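You operate a simulated robot arm through the tools that you are given. There is no shell and no other tool. Be economical: measure what you need, move in short steps, check, and stop when the job is done.

Carry out the task below with a simulated robot arm. There is one attempt and no reset: what you move stays moved.

JOB
Set the machine up as the pink job card says.
Fine: stitch dial, both tension knobs and the pressure knob.

It is judged by the outcome, as a careful person would: the job done as asked, and still so three seconds after it is handed in. It fails if anything else is knocked over, pushed out of place, dropped, spilled or broken.

ROBOT AND FRAMES
A 7-joint arm with a two-finger parallel gripper, fixed in place. Base frame: the origin is at the foot of the arm, x ahead of it, y to its left, z up. Units: mm, degrees, N and s.
With the tool pointing down near the work surface it reaches from about 100 to 880 mm from the base axis. Its first joint turns from -115.0 to 115.0 degrees. Payload 3.91 kg.
The TCP is the grasp point between the finger pads, 30 mm short of the fingertips. In the tool frame z runs along the fingers and y along their closing line. Largest opening 110 mm; finger width 20, thickness 10; the body of the gripper, 48 by 112 mm, starts 55 mm behind the TCP.
Orientation is told as [roll, pitch, yaw] about the base's x, y, z axes, in that order, counted from this pose: with the fingers straight down and closing along the base's y, the tool's x points along the base's -x, its y along +y and its z along -z.

CONTROLS
- The arm moves only by the tool send_rows. Its argument "rows" is a list that holds one entry, the list of rows, each a list of 7 numbers: the shift along the base's x, y, z in mm, then the turn, a rotation vector about the base's x, y, z in degrees, then the finger opening in mm, from 0 to 110. In form: [[[x, y, z, rx, ry, rz, jaw], ...]]. A call has 1 to 20 rows; each row is the pose to reach, as a shift and turn from the pose commanded when the call began. Rows are played at 5 a second. More than 50 mm and 8.6 degrees between two rows, or a gripper value outside its range, and nothing of the call is played. Where a pose cannot be reached the arm comes as near as it can. A force on the tool above 40 N (or 10 N above the force at the start of the call, whichever is more), or a blocked arm, ends the call early, and 0.2 s more pass. Each finger travels about 153 mm/s and halts on what it meets, pressing with about 29 N; the grip force reading is that of the motor and also rises with nothing between the fingers. The clock runs only during rows and for 0.2 s after the last one: add rows that repeat a pose to give the fingers time. It gives the time, the measured TCP pose, the force on the tool (base axes), the opening and the grip force at its end, in the units of the frame above (readings bear some noise), and new pictures: "show" is both (left out), scene, wrist or none.
- Cameras (640 x 400 px; columns grow to the right, rows downward): "scene" is fixed at [219.7, 650.4, 1113.6]; the picture's right is [-0.94, -0.35, 0.00], its down [-0.09, 0.23, -0.97] and it looks along [0.34, -0.91, -0.25] (base axes); focal length 366 px, centre (320, 200). "wrist" rides on the gripper at [-36, 0, -57] in the tool frame; the picture's right is [0.00, -1.00, 0.00], its down [0.97, 0.00, -0.24] and it looks along [0.24, 0.00, 0.97] (tool axes); focal length 218 px, centre (320, 200). There is no depth. A picture from a camera that has moved, and an enlarged one, comes with that camera's place and axes in the base frame and with its lens.
- move_column(by): slides the trunk up (or, below 0, down) by that many mm; the arm rides with it, the base frame stays. It gives what a move gives, with no picture.
- close_up(camera, box): a new picture of the part [left, top, right, bottom] of that camera's present view, enlarged. The clock stands still meanwhile.
- job_done(): hands the job in; it is judged then, once.

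Go step by step. Nothing tells you positions but the pictures and the camera data: compare them with the known pose of the tool, close in by small moves and look again before you grip or let go. The budget is 120 turns and 150 pictures, counting those below and the enlarged ones. Unless the task says otherwise, let go and move clear before handing in, and close with one line.

The tools are called after "Request:" as name(argument=value, ...) on one line, values as JSON. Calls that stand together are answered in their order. send_rows: Moves the arm, as the interface text tells. Its arguments: {"type":"object","properties":{"rows":{"type":"array"},"show":{"type":"string","enum":["both","scene","wrist","none"]}},"required":["rows"]} The other tools are called the same way: move_column (by) slides the trunk up or down; close_up (camera, box) takes an enlarged picture of a part of a camera's view; job_done () hands the job in.

At the start:

```text
t: 0.0
ee_pos: [593.4, -303.4, 1080.5]
tool_rot: [0.1, 0.0, 0.0]
ft_force: [0.3, 0.5, 0.0]
finger_gap: 109.9
finger_force: 0.1
trunk travel left (down, up): [-525.0, 465.0]
```

scene: 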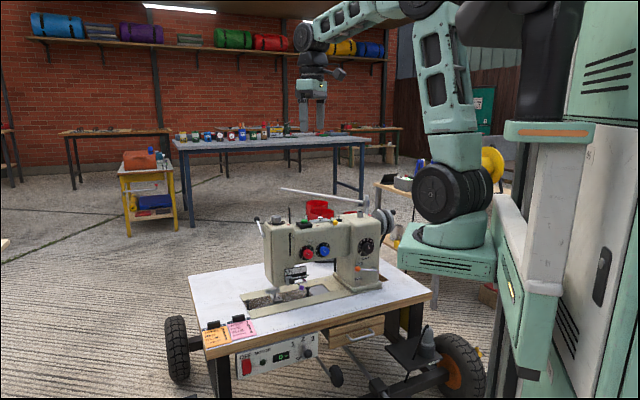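
wrist: 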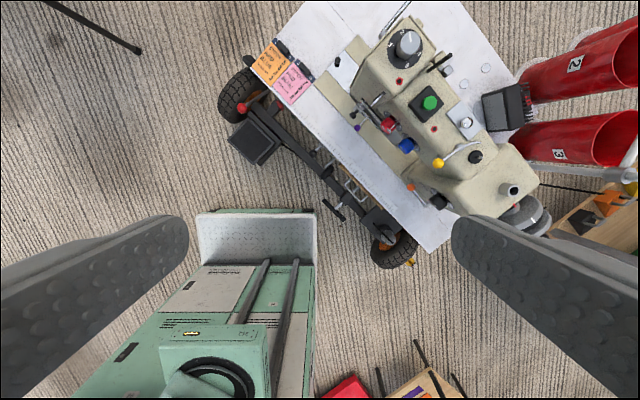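

I see a sewing machine on a cart with an orange and a pink card. First I'll read the cards and look at the controls enlarged.

Request:
close_up(camera="scene", box=[190, 305, 270, 355])

Request:
close_up(camera="scene", box=[250, 190, 410, 290])

Request:
close_up(camera="wrist", box=[230, 20, 326, 80])

Request:
close_up(camera="wrist", box=[320, 0, 560, 150])

```text
8.00 times, centred on (230, 330) of scene
camera zoom: at [219.7, 650.4, 1113.6], right [-0.94, -0.35, 0.0], down [-0.09, 0.23, -0.97], along [0.34, -0.91, -0.25], focal length 2925 px, centre (1040, -840)
```

zoom: 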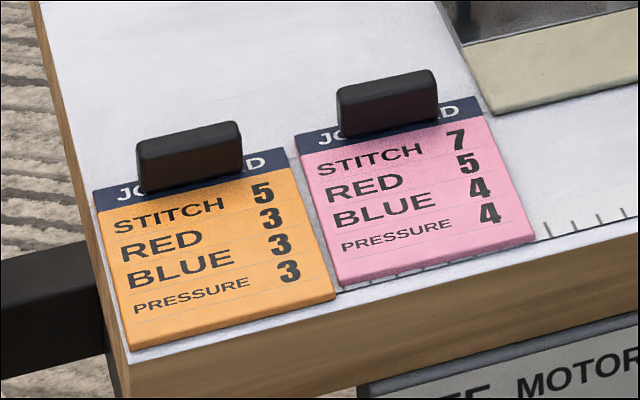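

```text
4.00 times, centred on (330, 240) of scene
camera zoom: at [219.7, 650.4, 1113.6], right [-0.94, -0.35, 0.0], down [-0.09, 0.23, -0.97], along [0.34, -0.91, -0.25], focal length 1462 px, centre (280, 40)
```

zoom: 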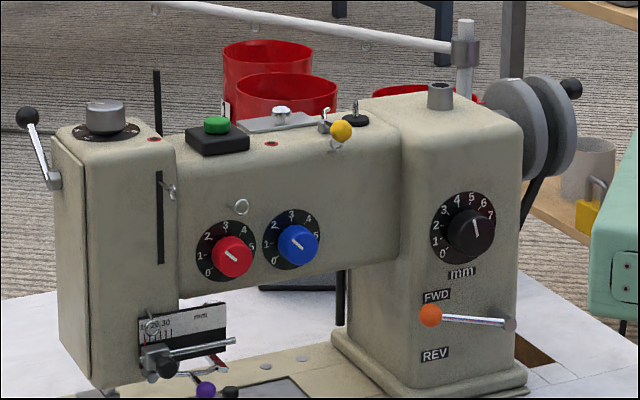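

```text
6.67 times, centred on (278, 50) of wrist
camera zoom: at [628.4, -302.4, 1138.0], right [0.0, -1.0, 0.0], down [-0.97, 0.0, 0.24], along [-0.24, 0.0, -0.97], focal length 1455 px, centre (600, 1200)
```

zoom: 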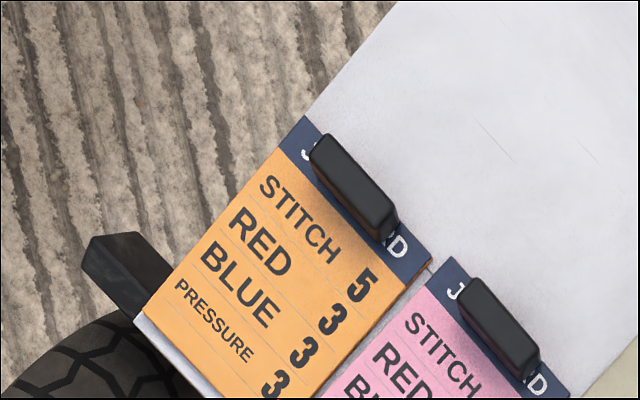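

```text
2.67 times, centred on (440, 75) of wrist
camera zoom: at [628.4, -302.4, 1138.0], right [0.0, -1.0, 0.0], down [-0.97, 0.0, 0.24], along [-0.24, 0.0, -0.97], focal length 582 px, centre (0, 533)
```

zoom: 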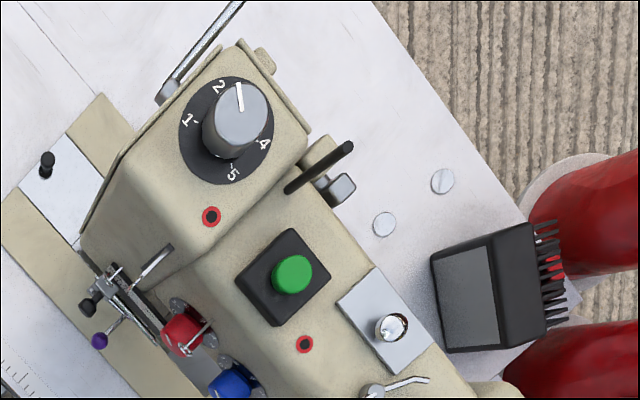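

The pink card says Stitch 7, Red 5, Blue 4 and Pressure 4. I estimate the pressure knob at about (791,-446,731) and the red knob at about (673,-450,616). Next I'll check the obstacles around the thread rod.

Request:
close_up(camera="wrist", box=[400, 80, 640, 230])

Request:
close_up(camera="scene", box=[260, 170, 420, 270])

```text
2.67 times, centred on (520, 155) of wrist
camera zoom: at [628.4, -302.4, 1138.0], right [0.0, -1.0, 0.0], down [-0.97, 0.0, 0.24], along [-0.24, 0.0, -0.97], focal length 582 px, centre (-213, 320)
```

zoom: 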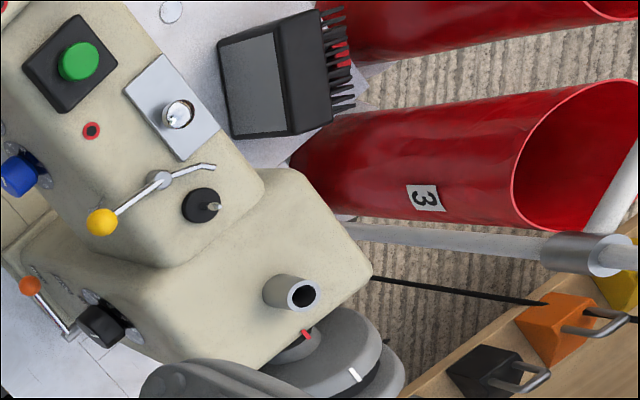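

```text
4.00 times, centred on (340, 220) of scene
camera zoom: at [219.7, 650.4, 1113.6], right [-0.94, -0.35, 0.0], down [-0.09, 0.23, -0.97], along [0.34, -0.91, -0.25], focal length 1462 px, centre (240, 120)
```

zoom: 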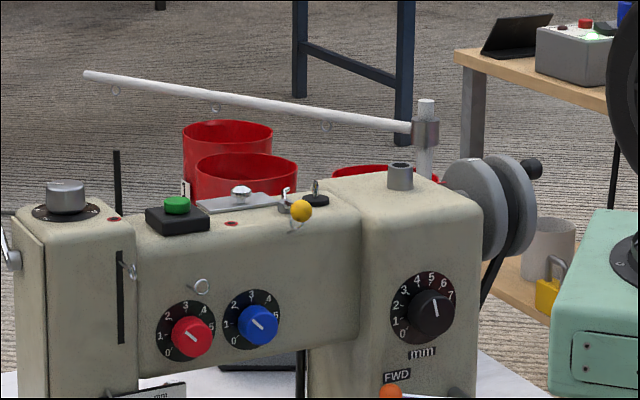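

The thread rod sits well behind the machine. I'll move above the pressure knob to look straight down at it.

Request:
send_rows(rows=[[[28, -21, -25, 0, 0, 0, 110], [56, -42, -50, 0, 0, 0, 110], [84, -63, -75, 0, 0, 0, 110], [112, -84, -100, 0, 0, 0, 110], [140, -105, -125, 0, 0, 0, 110], [167, -127, -150, 0, 0, 0, 110], [167, -127, -150, 0, 0, 0, 110]]])

```text
t: 1.6
ee_pos: [759.2, -432.2, 931.3]
tool_rot: [0.1, 0.1, 0.0]
ft_force: [-0.1, -0.2, 1.0]
finger_gap: 110.0
finger_force: 0.1
trunk travel left (down, up): [-525.0, 465.0]
camera wrist: at [794.1, -430.7, 988.5], right [0.0, -1.0, 0.0], down [-0.97, 0.0, 0.24], along [-0.24, 0.0, -0.97], focal length 218 px, centre (320, 200)
```

scene: 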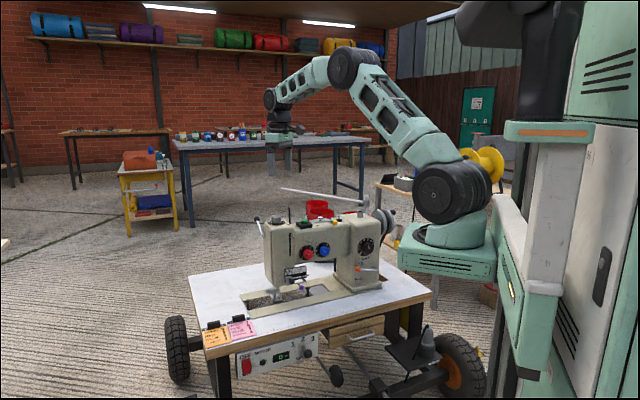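
wrist: 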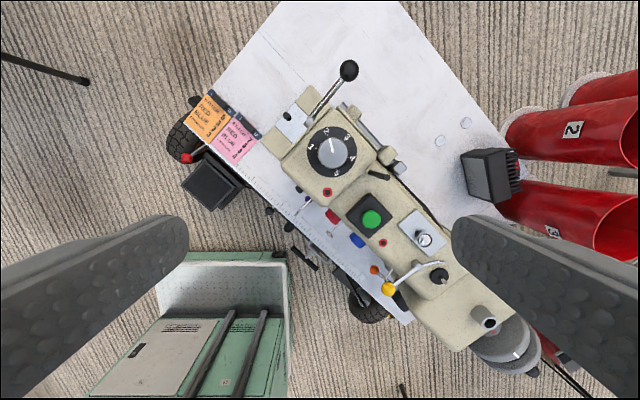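

The knob shows at about (335,152), which agrees with my estimate. I'll enlarge it to read the scale.

Request:
close_up(camera="wrist", box=[272, 110, 400, 190])

```text
5.00 times, centred on (336, 150) of wrist
camera zoom: at [794.1, -430.7, 988.5], right [0.0, -1.0, 0.0], down [-0.97, 0.0, 0.24], along [-0.24, 0.0, -0.97], focal length 1091 px, centre (240, 450)
```

zoom: 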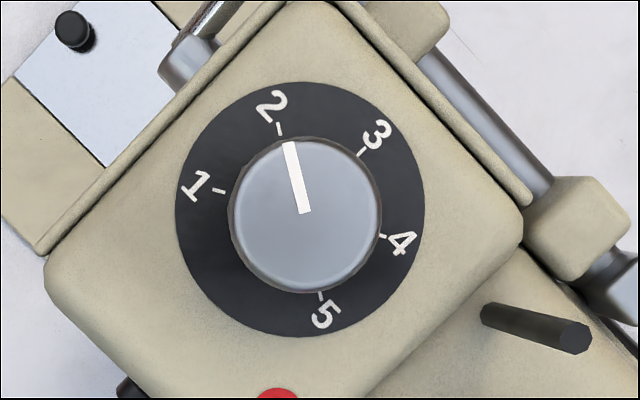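

Pressure now reads 2 and must go to 4, about 122° clockwise seen from above. I'll move over the knob with the fingers pre-turned +60° and the opening narrowed to 60, staying above the knob.

Request:
send_rows(rows=[[[4, -2, -20, 0, 0, 8.5, 100], [8, -4, -40, 0, 0, 17, 90], [12, -6, -60, 0, 0, 25.5, 80], [16, -9, -80, 0, 0, 34, 70], [20, -11, -100, 0, 0, 42.5, 60], [24, -13, -120, 0, 0, 51, 60], [28, -15, -135, 0, 0, 59, 60], [28, -15, -141, 0, 0, 61, 60], [28, -15, -141, 0, 0, 61, 60]]])

```text
t: 3.6
ee_pos: [789.7, -445.3, 788.8]
tool_rot: [0.0, 0.0, 61.1]
ft_force: [-1.2, 0.1, 0.1]
finger_gap: 60.1
finger_force: 0.0
trunk travel left (down, up): [-525.0, 465.0]
camera wrist: at [805.4, -413.1, 846.2], right [0.88, -0.48, 0.0], down [-0.47, -0.85, 0.24], along [-0.12, -0.21, -0.97], focal length 218 px, centre (320, 200)
```

scene: 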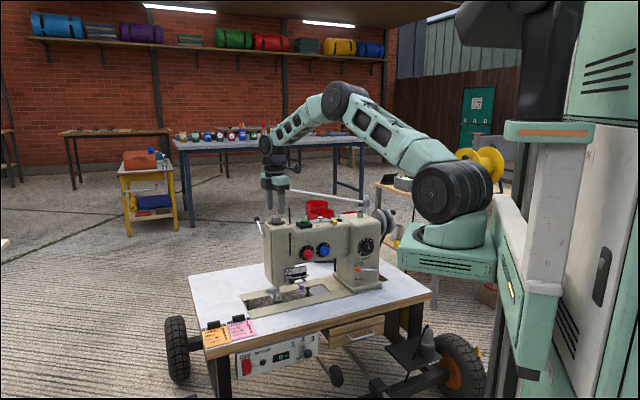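
wrist: 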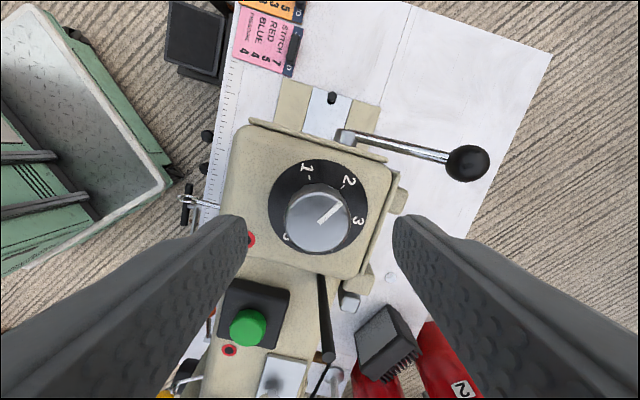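

The knob is nearly centred between the fingers. I'll enlarge the wrist and scene views to measure the remaining offset and the height.

Request:
close_up(camera="wrist", box=[256, 150, 384, 270])

Request:
close_up(camera="scene", box=[248, 180, 312, 220])

```text
3.33 times, centred on (320, 210) of wrist
camera zoom: at [805.4, -413.1, 846.2], right [0.88, -0.48, 0.0], down [-0.47, -0.85, 0.24], along [-0.12, -0.21, -0.97], focal length 728 px, centre (320, 167)
```

zoom: 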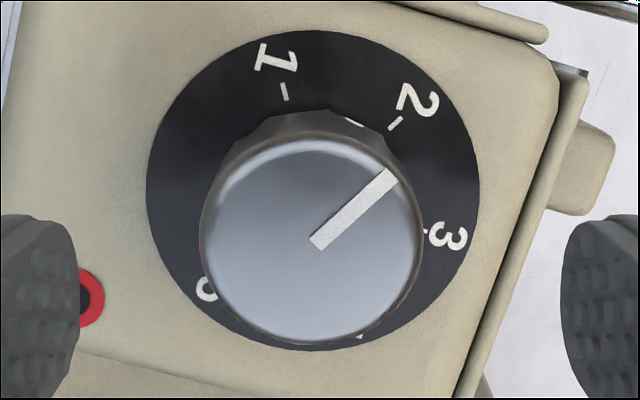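

```text
10.00 times, centred on (280, 200) of scene
camera zoom: at [219.7, 650.4, 1113.6], right [-0.94, -0.35, 0.0], down [-0.09, 0.23, -0.97], along [0.34, -0.91, -0.25], focal length 3656 px, centre (720, 200)
```

zoom: 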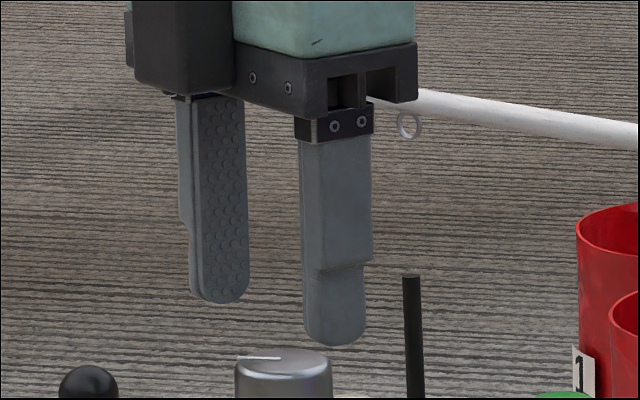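

The knob top is really at about z 745 with a diameter of about 32, and the tool is centred within 1–2 mm. I'll go down 30 mm and close on it.

Request:
send_rows(rows=[[[-1, 0, -8, 0, 0, 0, 60], [-1, 0, -16, 0, 0, 0, 60], [-1, 0, -24, 0, 0, 0, 60], [-1, 0, -30, 0, 0, 0, 60], [-1, 0, -30, 0, 0, 0, 40], [-1, 0, -30, 0, 0, 0, 26], [-1, 0, -30, 0, 0, 0, 26]]])

Request:
close_up(camera="scene", box=[248, 180, 312, 220])

```text
t: 5.2
ee_pos: [786.7, -446.9, 759.0]
tool_rot: [-0.1, 0.0, 60.9]
ft_force: [7.3, -4.7, -3.1]
finger_gap: 32.8
finger_force: 45.0
trunk travel left (down, up): [-525.0, 465.0]
camera wrist: at [803.4, -413.8, 816.1], right [0.87, -0.48, 0.0], down [-0.47, -0.85, 0.24], along [-0.12, -0.21, -0.97], focal length 218 px, centre (320, 200)
```

scene: 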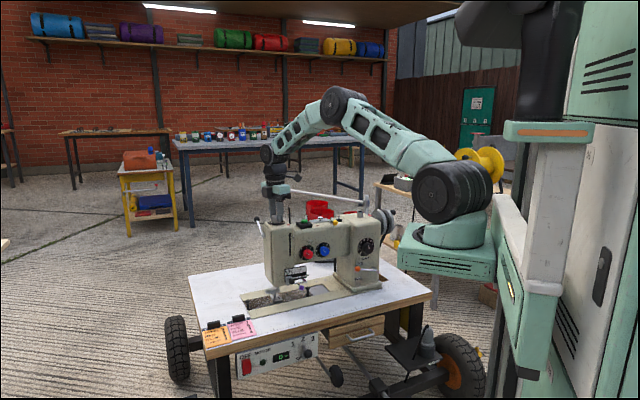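
wrist: 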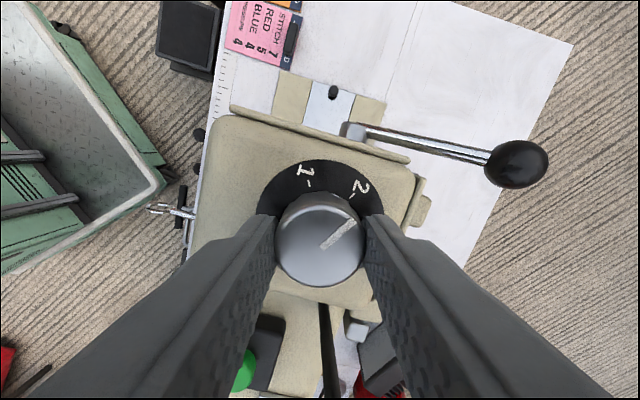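

```text
10.00 times, centred on (280, 200) of scene
camera zoom: at [219.7, 650.4, 1113.6], right [-0.94, -0.35, 0.0], down [-0.09, 0.23, -0.97], along [0.34, -0.91, -0.25], focal length 3656 px, centre (720, 200)
```

zoom: 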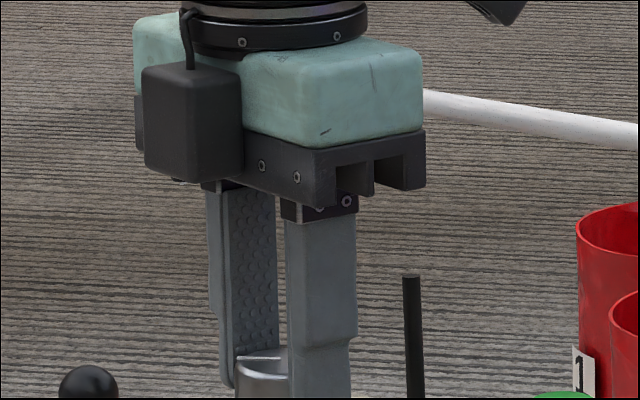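

The knob is gripped at 32.8 mm. I'll turn it 30° clockwise and check that it follows.

Request:
send_rows(rows=[[[0.5, -0.3, 0, 0, 0, -8, 26], [0.5, -0.3, 0, 0, 0, -16, 26], [0.5, -0.3, 0, 0, 0, -24, 26], [0.5, -0.3, 0, 0, 0, -32, 26]]], show="wrist")

Request:
close_up(camera="wrist", box=[256, 150, 384, 270])

```text
t: 6.2
ee_pos: [786.2, -446.4, 759.7]
tool_rot: [0.1, 0.0, 28.9]
ft_force: [-6.1, -2.2, -2.3]
finger_gap: 32.5
finger_force: 45.0
trunk travel left (down, up): [-525.0, 465.0]
camera wrist: at [817.6, -427.9, 816.1], right [0.48, -0.88, 0.0], down [-0.85, -0.47, 0.24], along [-0.21, -0.11, -0.97], focal length 218 px, centre (320, 200)
```

wrist: 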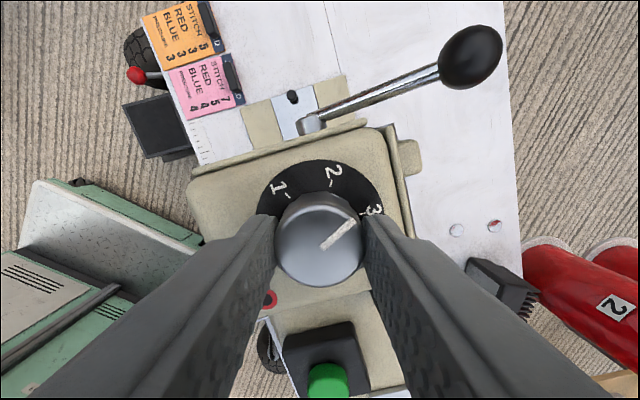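

```text
3.33 times, centred on (320, 210) of wrist
camera zoom: at [817.6, -427.9, 816.1], right [0.48, -0.88, 0.0], down [-0.85, -0.47, 0.24], along [-0.21, -0.11, -0.97], focal length 728 px, centre (320, 167)
```

zoom: 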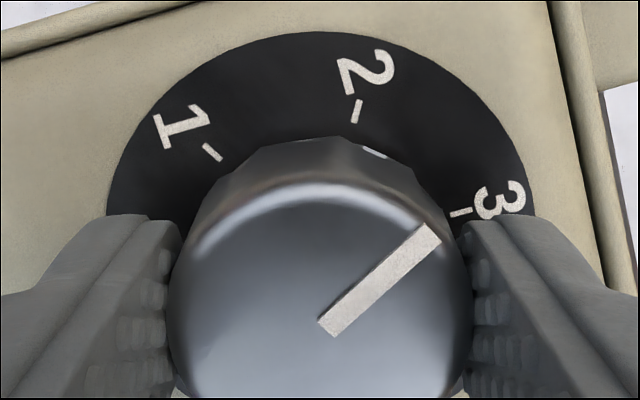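

The knob follows the turn. I'll turn the remaining 90°.

Request:
send_rows(rows=[[[0, 0, 0, 0, 0, -8.2, 26], [0, 0, 0, 0, 0, -16.4, 26], [0, 0, 0, 0, 0, -24.6, 26], [0, 0, 0, 0, 0, -32.8, 26], [0, 0, 0, 0, 0, -41, 26], [0, 0, 0, 0, 0, -49.2, 26], [0, 0, 0, 0, 0, -57.4, 26], [0, 0, 0, 0, 0, -65.6, 26], [0, 0, 0, 0, 0, -73.8, 26], [0, 0, 0, 0, 0, -82, 26], [0, 0, 0, 0, 0, -90, 26], [0, 0, 0, 0, 0, -90, 26]]], show="wrist")

Request:
close_up(camera="wrist", box=[256, 150, 384, 270])

```text
t: 8.8
ee_pos: [787.6, -446.3, 759.2]
tool_rot: [-0.1, 0.1, -61.1]
ft_force: [-16.1, 2.5, -12.0]
finger_gap: 32.7
finger_force: 44.3
trunk travel left (down, up): [-525.0, 465.0]
camera wrist: at [803.6, -476.3, 816.2], right [-0.88, -0.48, 0.0], down [-0.47, 0.85, 0.24], along [-0.12, 0.21, -0.97], focal length 218 px, centre (320, 200)
```

wrist: 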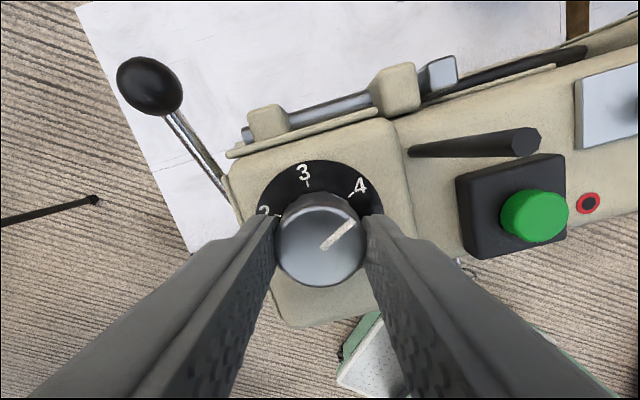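

```text
3.33 times, centred on (320, 210) of wrist
camera zoom: at [803.6, -476.3, 816.2], right [-0.88, -0.48, 0.0], down [-0.47, 0.85, 0.24], along [-0.12, 0.21, -0.97], focal length 728 px, centre (320, 167)
```

zoom: 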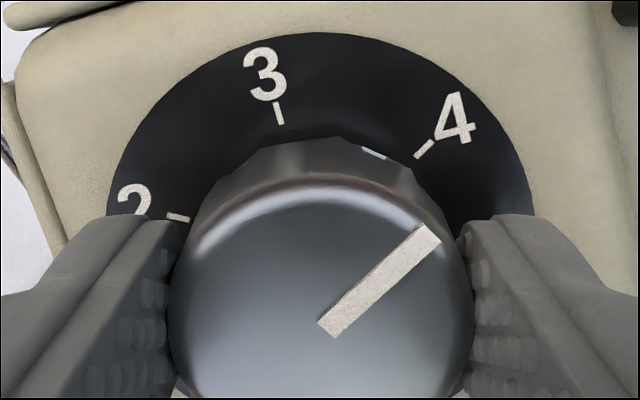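

The pointer appears to be at 4. I'll release, rise and check from above.

Request:
send_rows(rows=[[[0, 0, 0, 0, 0, 0, 40], [0, 0, 0, 0, 0, 0, 60], [0, 0, 0, 0, 0, 0, 60], [0, 0, 30, 0, 0, 0, 60], [-10, 10, 75, 0, 0, 8.5, 60], [-20, 20, 120, 0, 0, 17, 60], [-28, 15, 160, 0, 0, 25.5, 60], [-28, 15, 171, 0, 0, 34, 60], [-28, 15, 171, 0, 0, 42.5, 60], [-28, 15, 171, 0, 0, 51, 60], [-28, 15, 171, 0, 0, 59, 60], [-28, 15, 171, 0, 0, 61, 60]]], show="wrist")

Request:
close_up(camera="wrist", box=[272, 110, 400, 190])

```text
t: 11.4
ee_pos: [760.2, -431.4, 930.9]
tool_rot: [0.0, 0.1, 0.1]
ft_force: [-0.1, -0.1, 0.5]
finger_gap: 59.8
finger_force: 0.0
trunk travel left (down, up): [-525.0, 465.0]
camera wrist: at [794.8, -430.2, 987.6], right [0.0, -1.0, 0.0], down [-0.97, 0.0, 0.24], along [-0.24, 0.0, -0.97], focal length 218 px, centre (320, 200)
```

wrist: 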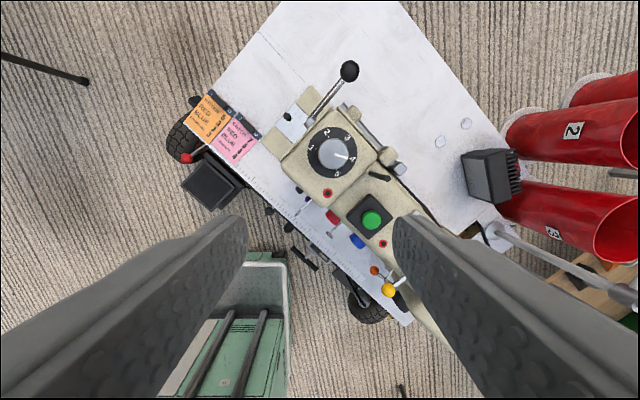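

```text
5.00 times, centred on (336, 150) of wrist
camera zoom: at [794.8, -430.2, 987.6], right [0.0, -1.0, 0.0], down [-0.97, 0.0, 0.24], along [-0.24, 0.0, -0.97], focal length 1091 px, centre (240, 450)
```

zoom: 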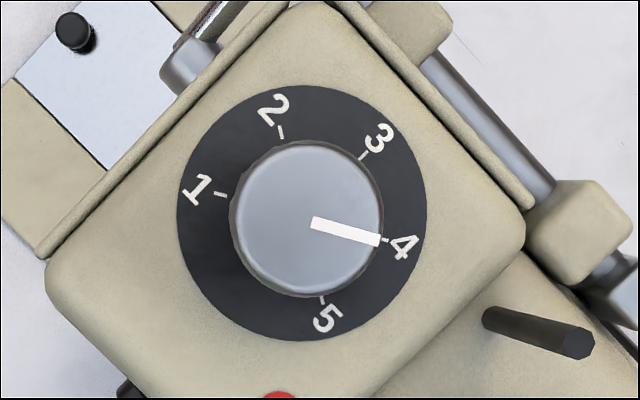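

Pressure now sits on 4. The machine's front faces about (-0.71, 0.70), so I'll back off and yaw the tool -44.5° before pitching it level with the front.

Request:
send_rows(rows=[[[-32, 14, 0, 0, 0, -7.4, 80], [-64, 29, 0, 0, 0, -14.8, 80], [-96, 43, -20, 0, 0, -22.2, 80], [-129, 57, -40, 0, 0, -29.6, 80], [-161, 72, -60, 0, 0, -37, 80], [-193, 86, -81, 0, 0, -44.5, 80], [-193, 86, -81, 0, 0, -44.5, 80]]], show="none")

Request:
send_rows(rows=[[[0, 0, 0, -5.75, -5.8, 0, 80], [0, 0, 0, -11.5, -11.6, 0, 80], [0, 0, 0, -17.2, -17.5, 0, 80], [0, 0, 0, -23, -23.3, 0, 80], [0, 0, 0, -28.7, -29.2, 0, 80], [0, 0, 0, -34.5, -35, 0, 80], [0, 0, 0, -40.2, -40.8, 0, 80], [0, 0, 0, -46, -46.7, 0, 80], [0, 0, 0, -51.7, -52.5, 0, 80], [0, 0, 0, -57.5, -58.3, 0, 80], [0, 0, 0, -63.1, -64.2, 0, 80], [0, 0, 0, -63.1, -64.2, 0, 80]]])

```text
t: 13.0
ee_pos: [567.4, -345.7, 849.9]
tool_rot: [0.1, 0.0, -44.7]
ft_force: [-0.3, 0.7, -0.4]
finger_gap: 80.2
finger_force: 0.0
trunk travel left (down, up): [-525.0, 465.0]
```

```text
t: 15.6
ee_pos: [605.0, -359.2, 831.9]
tool_rot: [-175.1, -89.9, 130.6]
ft_force: [0.8, -0.3, -0.2]
finger_gap: 79.8
finger_force: 0.0
out of reach, approached as far as the arm can: row 6, 7, 8, 9, 10, 11, 12
trunk travel left (down, up): [-525.0, 465.0]
camera wrist: at [562.4, -317.5, 867.1], right [-0.7, -0.71, 0.0], down [-0.17, 0.17, -0.97], along [0.69, -0.68, -0.24], focal length 218 px, centre (320, 200)
```

scene: 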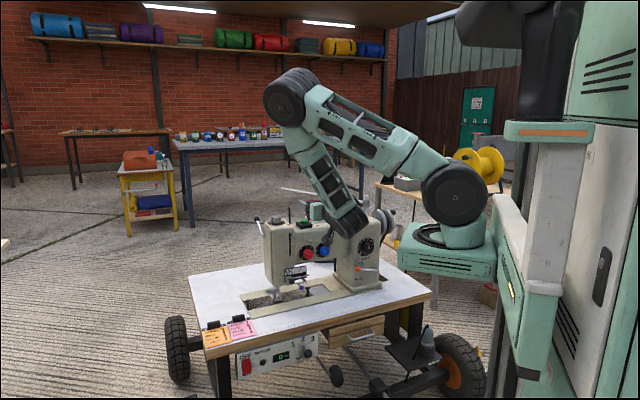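
wrist: 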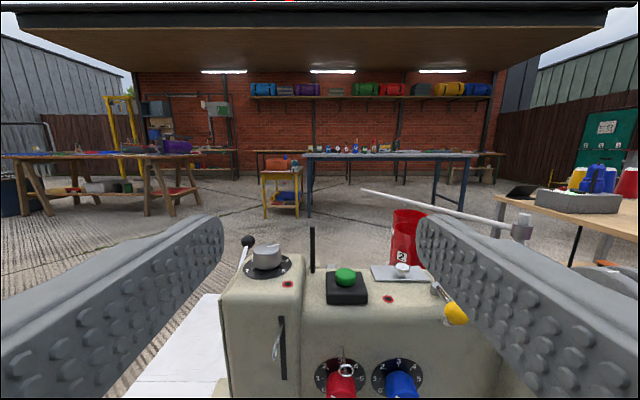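

The arm folds too tightly to go level here, so it stopped a little forward but is still about 110 mm from the front face. I'll lower the trunk 190 mm to bring the tool level with the front knobs.

Request:
move_column(by=-190)

Request:
send_rows(rows=[[[0, 0, 0, 0, 0, 0, 80]]])

```text
t: 17.7
ee_pos: [604.4, -359.1, 641.3]
tool_rot: [-143.3, -90.0, 98.9]
ft_force: [0.7, 0.0, -0.4]
finger_gap: 79.9
finger_force: 0.1
trunk travel left (down, up): [-335.0, 655.0]
```

```text
t: 18.1
ee_pos: [603.7, -359.2, 640.5]
tool_rot: [-141.9, -89.9, 97.3]
ft_force: [0.1, 0.5, -0.7]
finger_gap: 80.1
finger_force: 0.2
trunk travel left (down, up): [-335.0, 655.0]
camera wrist: at [562.6, -317.5, 677.2], right [-0.7, -0.71, 0.0], down [-0.17, 0.17, -0.97], along [0.69, -0.68, -0.24], focal length 218 px, centre (320, 200)
```

scene: 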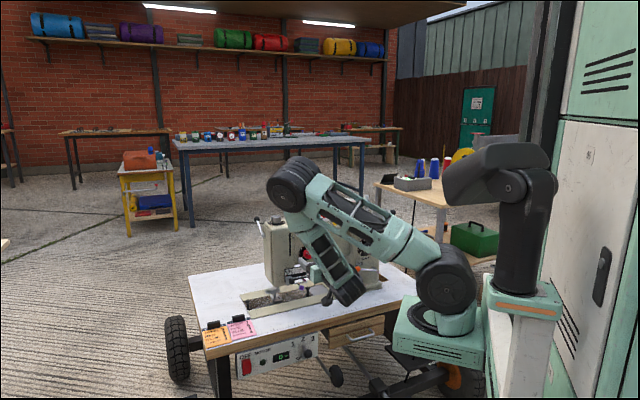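
wrist: 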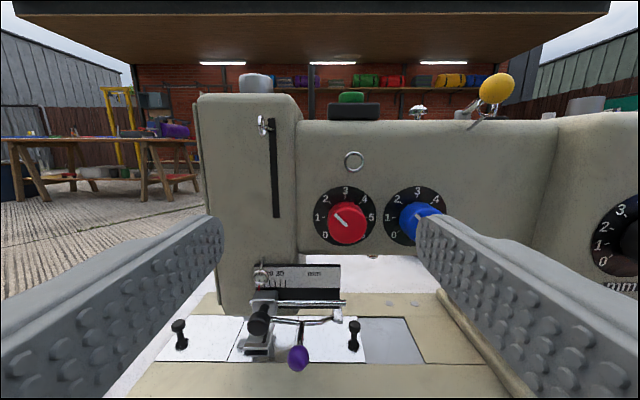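

Now I face the front squarely. I'll enlarge the red and blue dials to read and locate them.

Request:
close_up(camera="wrist", box=[300, 140, 460, 260])

```text
3.33 times, centred on (380, 200) of wrist
camera zoom: at [562.6, -317.5, 677.2], right [-0.7, -0.71, 0.0], down [-0.17, 0.17, -0.97], along [0.69, -0.68, -0.24], focal length 728 px, centre (120, 200)
```

zoom: 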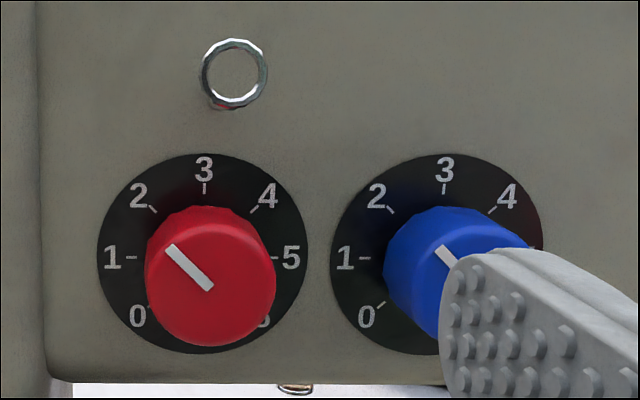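

Red and blue both read about 2, with 45° per unit and 5 at 90° right of top. I'll centre the tool on the red knob and use the parallax to find its depth.

Request:
send_rows(rows=[[[-7, -7, -10, 0, 0, 0, 80], [-14, -14, -20, 0, 0, 0, 80], [-14, -14, -20, 0, 0, 0, 80]]], show="wrist")

Request:
close_up(camera="wrist", box=[240, 100, 400, 220])

```text
t: 18.9
ee_pos: [590.0, -372.1, 622.0]
tool_rot: [-172.3, -89.9, 127.8]
ft_force: [1.0, 0.6, 0.7]
finger_gap: 80.0
finger_force: 0.1
trunk travel left (down, up): [-335.0, 655.0]
camera wrist: at [548.6, -331.8, 657.9], right [-0.7, -0.71, 0.0], down [-0.17, 0.17, -0.97], along [0.69, -0.68, -0.24], focal length 218 px, centre (320, 200)
```

wrist: 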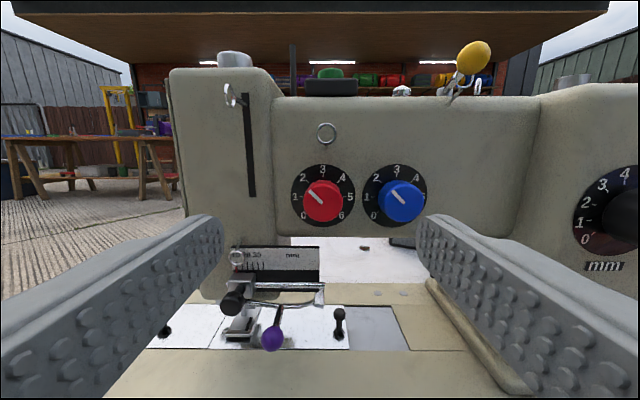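

```text
3.33 times, centred on (320, 160) of wrist
camera zoom: at [548.6, -331.8, 657.9], right [-0.7, -0.71, 0.0], down [-0.17, 0.17, -0.97], along [0.69, -0.68, -0.24], focal length 728 px, centre (320, 333)
```

zoom: 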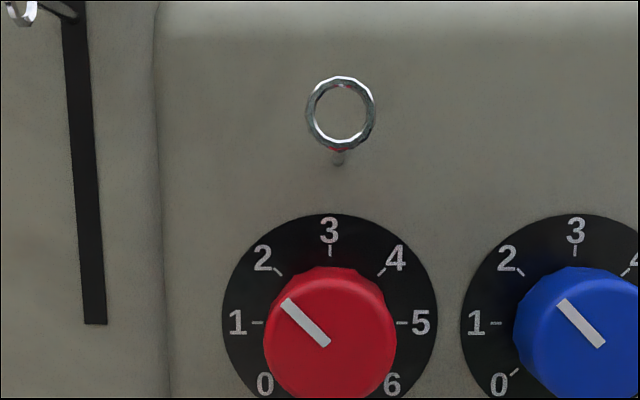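

The red knob's axis is about 2.7 mm right and 7.5 mm below the tool axis, with its front 106 mm ahead and the face about 133 mm ahead. I'll align and pre-turn the tool -68° about its own axis.

Request:
send_rows(rows=[[[-1, -1, -4, -6.0, 5.95, 0, 60], [-1.9, -1.9, -7.5, -12.1, 11.9, 0, 60], [-1.9, -1.9, -7.5, -18.1, 17.9, 0, 60], [-1.9, -1.9, -7.5, -24.1, 23.8, 0, 60], [-1.9, -1.9, -7.5, -30.2, 29.8, 0, 60], [-1.9, -1.9, -7.5, -36.2, 35.7, 0, 60], [-1.9, -1.9, -7.5, -42.2, 41.7, 0, 60], [-1.9, -1.9, -7.5, -48.3, 47.6, 0, 60], [-1.9, -1.9, -7.5, -48.3, 47.6, 0, 60]]], show="both")

Request:
close_up(camera="wrist", box=[240, 120, 400, 240])

```text
t: 20.9
ee_pos: [587.4, -375.6, 613.5]
tool_rot: [-89.9, -22.0, 45.4]
ft_force: [-0.3, -0.2, -0.7]
finger_gap: 59.9
finger_force: 0.1
trunk travel left (down, up): [-335.0, 655.0]
camera wrist: at [570.6, -309.9, 627.5], right [-0.26, -0.27, 0.93], down [-0.8, -0.47, -0.36], along [0.54, -0.84, -0.09], focal length 218 px, centre (320, 200)
```

scene: 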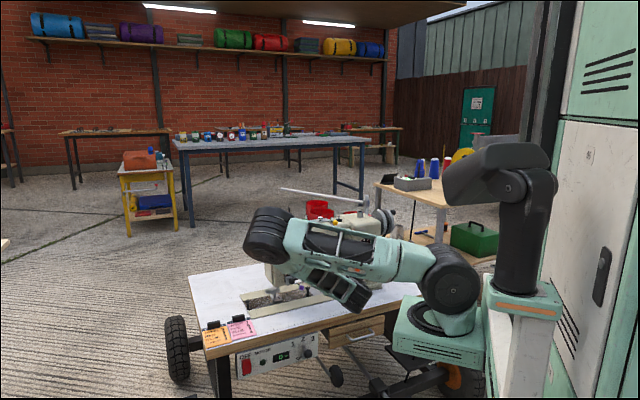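
wrist: 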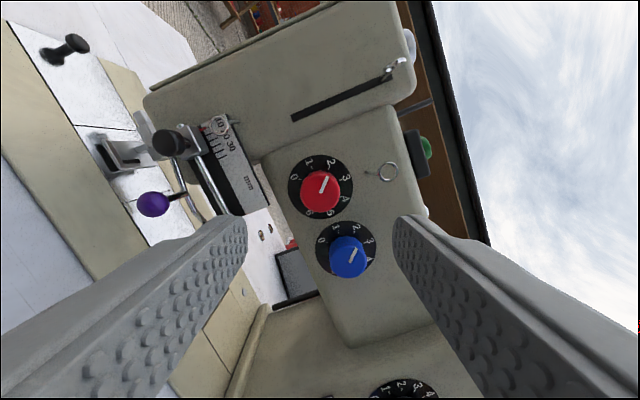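

```text
3.33 times, centred on (320, 180) of wrist
camera zoom: at [570.6, -309.9, 627.5], right [-0.26, -0.27, 0.93], down [-0.8, -0.47, -0.36], along [0.54, -0.84, -0.09], focal length 728 px, centre (320, 267)
```

zoom: 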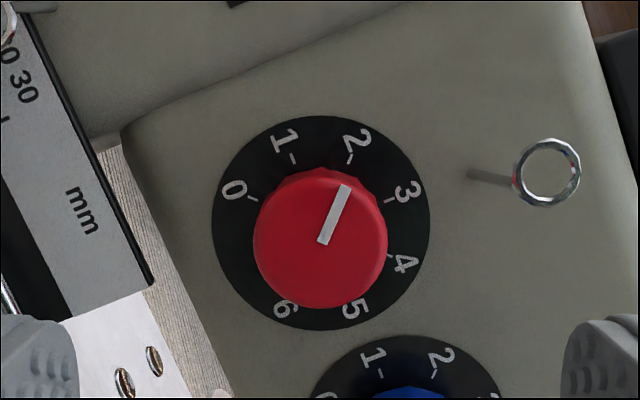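

I am aligned to within about 1 mm. I'll advance 95 mm along the tool axis and close on the red knob.

Request:
send_rows(rows=[[[18.8, -16.7, 0.5, 0, 0, 0, 60], [36.3, -34.2, 0.5, 0, 0, 0, 60], [47.8, -45.7, 0.5, 0, 0, 0, 60], [54.8, -52.7, 0.5, 0, 0, 0, 60], [61.8, -59.7, 0.5, 0, 0, 0, 60], [68.3, -66, 0.5, 0, 0, 0, 60], [68.3, -66, 0.5, 0, 0, 0, 60]]], show="wrist")

Request:
close_up(camera="scene", box=[260, 220, 340, 270])

```text
t: 22.5
ee_pos: [658.4, -440.3, 613.6]
tool_rot: [-90.0, -22.3, 45.4]
ft_force: [-0.1, -0.1, -0.1]
finger_gap: 60.1
finger_force: 0.1
trunk travel left (down, up): [-335.0, 655.0]
camera wrist: at [639.5, -375.5, 626.5], right [-0.26, -0.27, 0.93], down [-0.8, -0.47, -0.37], along [0.54, -0.84, -0.09], focal length 218 px, centre (320, 200)
```

wrist: 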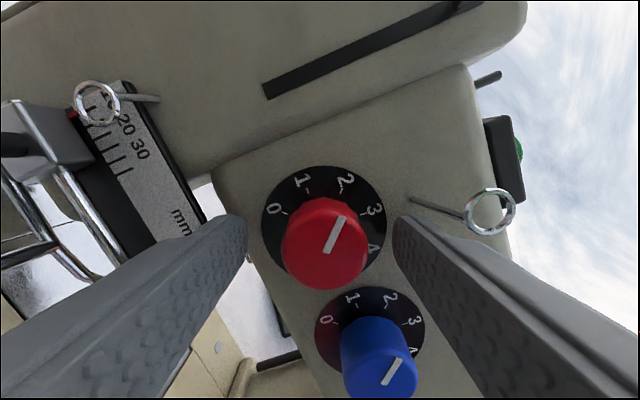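

```text
8.00 times, centred on (300, 245) of scene
camera zoom: at [219.7, 650.4, 1113.6], right [-0.94, -0.35, 0.0], down [-0.09, 0.23, -0.97], along [0.34, -0.91, -0.25], focal length 2925 px, centre (480, -160)
```

zoom: 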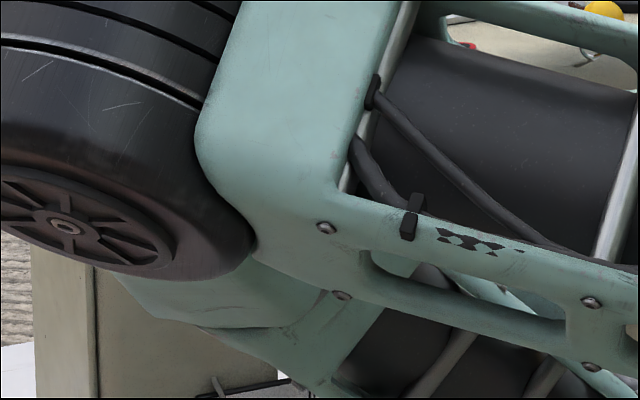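

The knob is 15 mm ahead and a couple of millimetres off-centre. I'll correct that, advance 4 mm and close.

Request:
send_rows(rows=[[[1, 1, 2, 0, 0, 0, 52], [3.8, -1.8, 2, 0, 0, 0, 48], [3.8, -1.8, 2, 0, 0, 0, 36], [3.8, -1.8, 2, 0, 0, 0, 26], [3.8, -1.8, 2, 0, 0, 0, 26]]], show="wrist")

```text
t: 23.7
ee_pos: [662.1, -443.0, 614.2]
tool_rot: [-89.9, -22.2, 45.5]
ft_force: [2.5, 0.5, -3.0]
finger_gap: 31.3
finger_force: 45.5
trunk travel left (down, up): [-335.0, 655.0]
camera wrist: at [643.1, -377.2, 628.9], right [-0.26, -0.27, 0.93], down [-0.8, -0.47, -0.37], along [0.54, -0.84, -0.09], focal length 218 px, centre (320, 200)
```

wrist: 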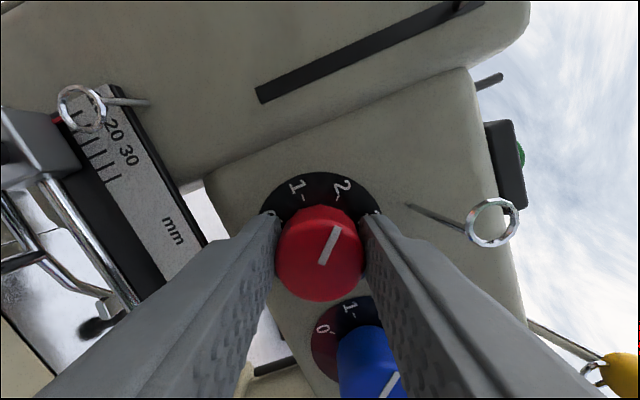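

The red knob is gripped at 31.3 mm. I'll turn it 68° clockwise first and check.

Request:
send_rows(rows=[[[0, 0, 0, 6.0, -5.92, 0, 26], [0, 0, 0, 12, -11.83, 0, 26], [0, 0, 0, 18, -17.75, 0, 26], [0, 0, 0, 24, -23.67, 0, 26], [0, 0, 0, 30, -29.6, 0, 26], [0, 0, 0, 36, -35.5, 0, 26], [0, 0, 0, 42, -41.4, 0, 26], [0, 0, 0, 48, -47.3, 0, 26], [0, 0, 0, 48, -47.3, 0, 26]]], show="both")

```text
t: 25.7
ee_pos: [659.2, -444.9, 616.7]
tool_rot: [-120.2, -89.6, 75.5]
ft_force: [-9.0, -2.8, 14.7]
finger_gap: 31.5
finger_force: 44.9
trunk travel left (down, up): [-335.0, 655.0]
camera wrist: at [618.0, -402.7, 653.0], right [-0.7, -0.71, 0.01], down [-0.17, 0.16, -0.97], along [0.69, -0.68, -0.24], focal length 218 px, centre (320, 200)
```

scene: 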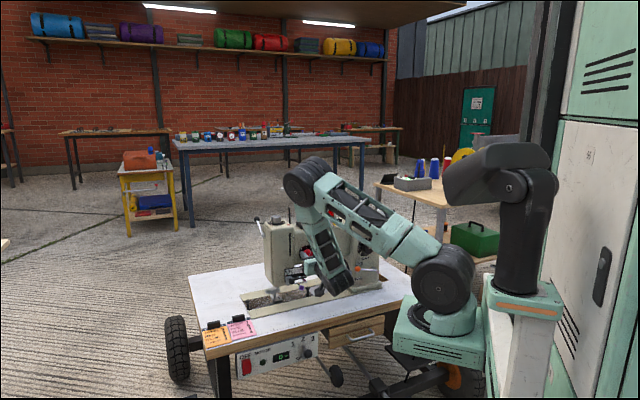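
wrist: 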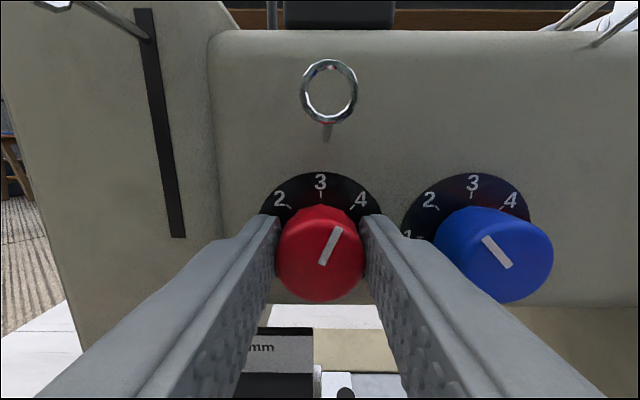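

Red follows and now points at about 3.5. I'll turn it the remaining 67°, with a slight shift to ease the side force.

Request:
send_rows(rows=[[[-0.5, -0.5, 1, 6.0, -5.92, 0, 26], [-0.5, -0.5, 1, 12, -11.83, 0, 26], [-0.5, -0.5, 1, 18, -17.75, 0, 26], [-0.5, -0.5, 1, 24, -23.67, 0, 26], [-0.5, -0.5, 1, 30, -29.6, 0, 26], [-0.5, -0.5, 1, 36, -35.5, 0, 26], [-0.5, -0.5, 1, 42, -41.4, 0, 26], [-0.5, -0.5, 1, 47.7, -47, 0, 26], [-0.5, -0.5, 1, 47.7, -47, 0, 26]]], show="both")

```text
t: 27.6
ee_pos: [657.2, -444.5, 614.3]
tool_rot: [89.7, -23.7, -134.9]
ft_force: [6.7, -14.7, -10.7]
finger_gap: 30.6
finger_force: 44.7
trunk travel left (down, up): [-335.0, 655.0]
stopped in row 9: the force on the tool passed its limit (the readings are from after the stop); the commanded pose is now the measured one
camera wrist: at [593.6, -427.3, 629.7], right [-0.29, -0.28, -0.92], down [0.46, 0.8, -0.39], along [0.84, -0.53, -0.1], focal length 218 px, centre (320, 200)
```

scene: 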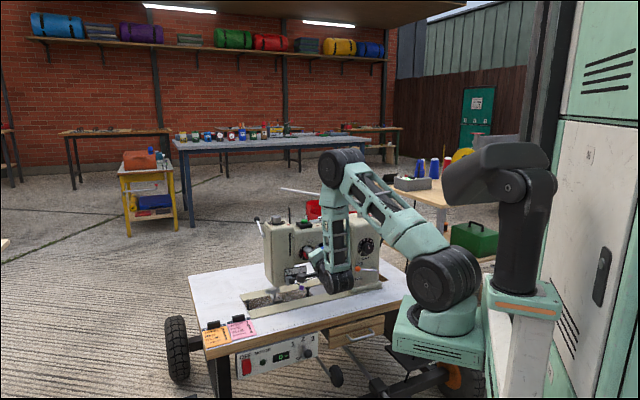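
wrist: 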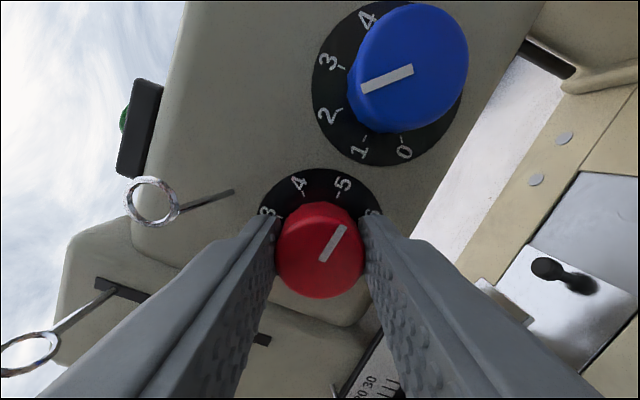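

The turn is essentially complete, with the force limit reached only in the last row. I'll release, back off straight and check.

Request:
send_rows(rows=[[[0, 0, 0, 0, 0, 0, 40], [0, 0, 0, 0, 0, 0, 50], [0, 0, 0, 0, 0, 0, 50], [-14, 14, 0, 0, 0, 0, 50], [-35, 34, 0, 0, 0, 0, 60], [-67, 66, 0, 0, 0, 0, 60], [-67, 66, 0, 0, 0, 0, 60]]], show="wrist")

Request:
close_up(camera="wrist", box=[240, 100, 400, 220])

```text
t: 29.2
ee_pos: [594.0, -377.4, 615.9]
tool_rot: [90.0, -23.6, -134.8]
ft_force: [-0.1, 0.7, 0.0]
finger_gap: 60.0
finger_force: 0.0
trunk travel left (down, up): [-335.0, 655.0]
camera wrist: at [528.3, -359.0, 630.7], right [-0.28, -0.28, -0.92], down [0.46, 0.8, -0.39], along [0.84, -0.53, -0.1], focal length 218 px, centre (320, 200)
```

wrist: 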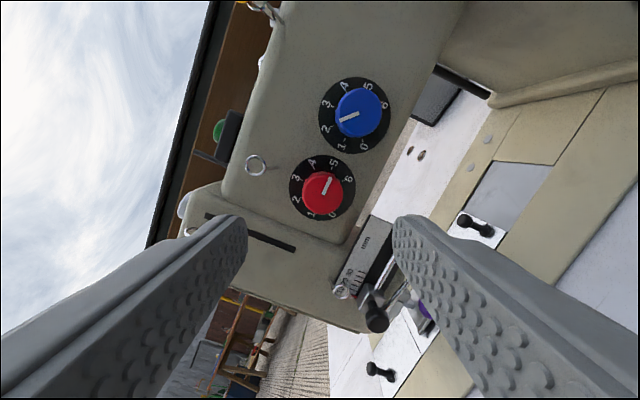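

```text
3.33 times, centred on (320, 160) of wrist
camera zoom: at [528.3, -359.0, 630.7], right [-0.28, -0.28, -0.92], down [0.46, 0.8, -0.39], along [0.84, -0.53, -0.1], focal length 728 px, centre (320, 333)
```

zoom: 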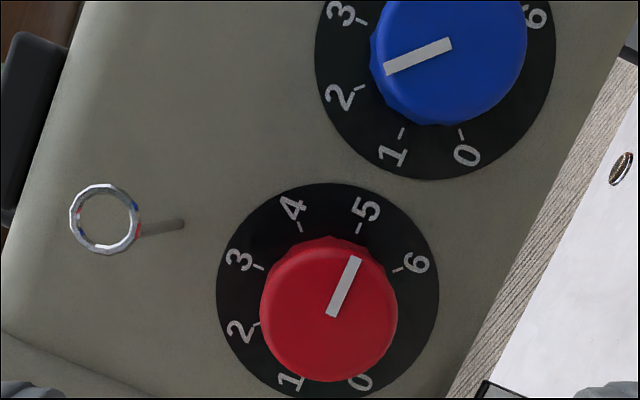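

Red is at or just short of 5. I'll zoom in more for an accurate angle.

Request:
close_up(camera="wrist", box=[282, 148, 362, 198])

```text
8.00 times, centred on (322, 173) of wrist
camera zoom: at [528.3, -359.0, 630.7], right [-0.28, -0.28, -0.92], down [0.46, 0.8, -0.39], along [0.84, -0.53, -0.1], focal length 1746 px, centre (304, 416)
```

zoom: 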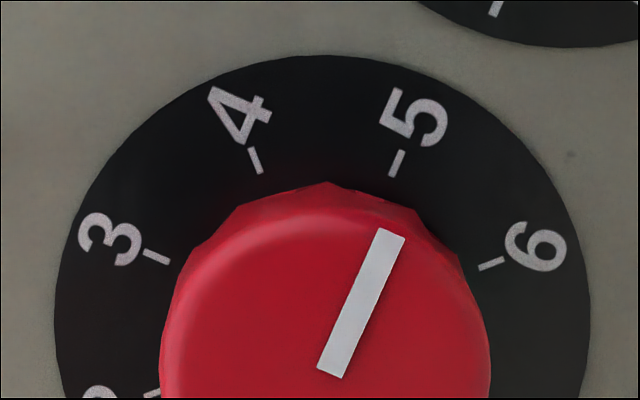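

Red's pointer is exactly parallel to the 5 tick, so red is done. Next I'll shift 65 mm right to the blue knob, backing off a bit and turning the tool to -45°.

Request:
send_rows(rows=[[[-10, 10, 0, -5.63, 5.55, 0, 60], [-25, -1, 0, -11.26, 11.1, 0, 60], [-42, -17, 0, -16.9, 16.65, 0, 60], [-55, -30, 0, -22.5, 22.2, 0, 60], [-55, -30, 0, -28.1, 27.75, 0, 60], [-55, -30, 0, -33.8, 33.3, 0, 60], [-55, -30, 0, -39.4, 38.85, 0, 60], [-55, -30, 0, -45, 44.4, 0, 60], [-55, -30, 0, -50.7, 49.95, 0, 60], [-55, -30, 0, -56.3, 55.5, 0, 60], [-55, -30, 0, -61.9, 61.05, 0, 60], [-55, -30, 0, -67.6, 66.6, 0, 60], [-55, -30, 0, -73.2, 72.15, 0, 60], [-55, -30, 0, -78.8, 77.7, 0, 60], [-55, -30, 0, -78.8, 77.7, 0, 60]]], show="both")

Request:
close_up(camera="wrist", box=[240, 100, 400, 220])

```text
t: 32.4
ee_pos: [546.3, -418.1, 607.5]
tool_rot: [-90.6, -45.6, 45.8]
ft_force: [-1.0, -0.6, 0.2]
finger_gap: 59.7
finger_force: 0.1
out of reach, approached as far as the arm can: row 2, 3, 4, 5, 6, 7, 8, 9, 10, 11, 12, 13, 14, 15
trunk travel left (down, up): [-335.0, 655.0]
camera wrist: at [522.2, -359.0, 633.4], right [-0.51, -0.51, 0.7], down [-0.64, -0.32, -0.7], along [0.57, -0.8, -0.17], focal length 218 px, centre (320, 200)
```

scene: 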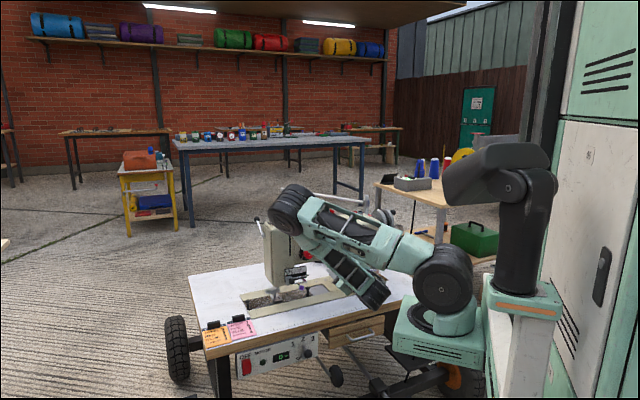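
wrist: 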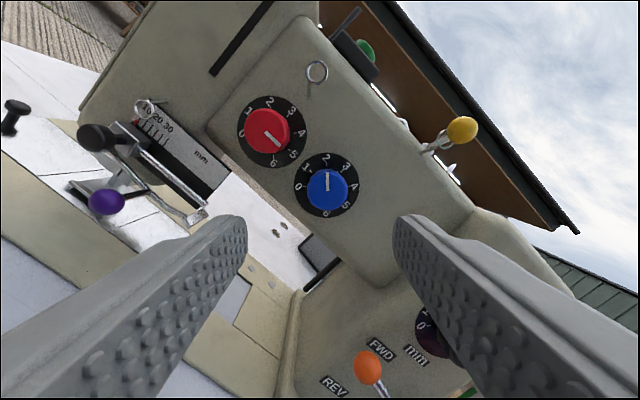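

```text
3.33 times, centred on (320, 160) of wrist
camera zoom: at [522.2, -359.0, 633.4], right [-0.51, -0.51, 0.7], down [-0.64, -0.32, -0.7], along [0.57, -0.8, -0.17], focal length 728 px, centre (320, 333)
```

zoom: 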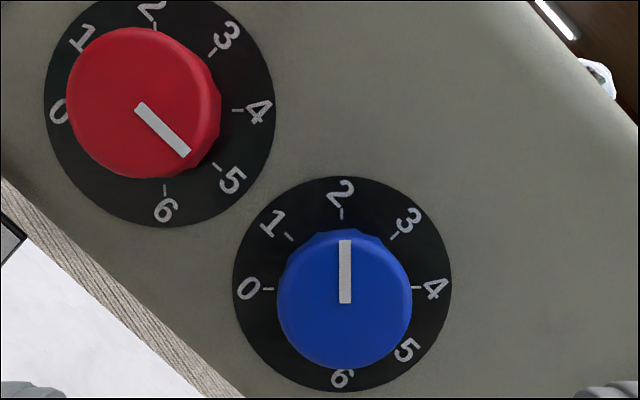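

Blue is about 6 mm off-axis with its front about 105 mm ahead. I'll correct the alignment and advance 70 mm, then look.

Request:
send_rows(rows=[[[5, -8, 3, 0, 0, 0, 56], [20, -23, 5.9, 0, 0, 0, 56], [34, -36, 5.9, 0, 0, 0, 56], [48, -51, 5.9, 0, 0, 0, 56], [48, -51, 5.9, 0, 0, 0, 56]]], show="wrist")

Request:
close_up(camera="wrist", box=[240, 130, 400, 250])

```text
t: 33.6
ee_pos: [594.3, -469.2, 613.6]
tool_rot: [-90.5, -45.7, 45.7]
ft_force: [-0.1, 0.1, -0.3]
finger_gap: 55.8
finger_force: 0.1
trunk travel left (down, up): [-335.0, 655.0]
camera wrist: at [570.6, -410.2, 638.9], right [-0.51, -0.51, 0.7], down [-0.64, -0.32, -0.7], along [0.57, -0.8, -0.17], focal length 218 px, centre (320, 200)
```

wrist: 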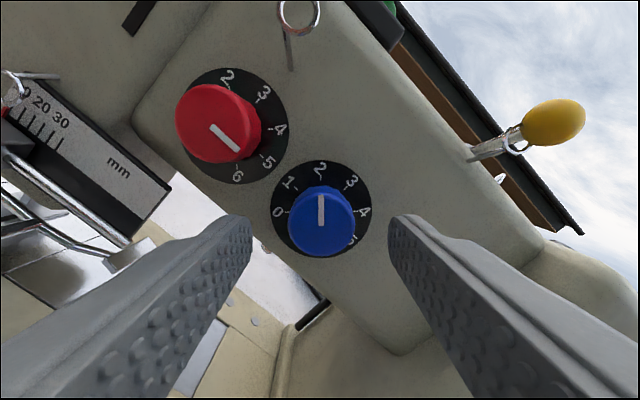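

```text
3.33 times, centred on (320, 190) of wrist
camera zoom: at [570.6, -410.2, 638.9], right [-0.51, -0.51, 0.7], down [-0.64, -0.32, -0.7], along [0.57, -0.8, -0.17], focal length 728 px, centre (320, 233)
```

zoom: 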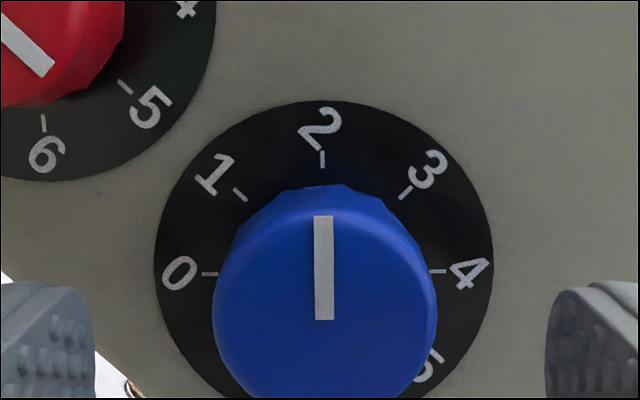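

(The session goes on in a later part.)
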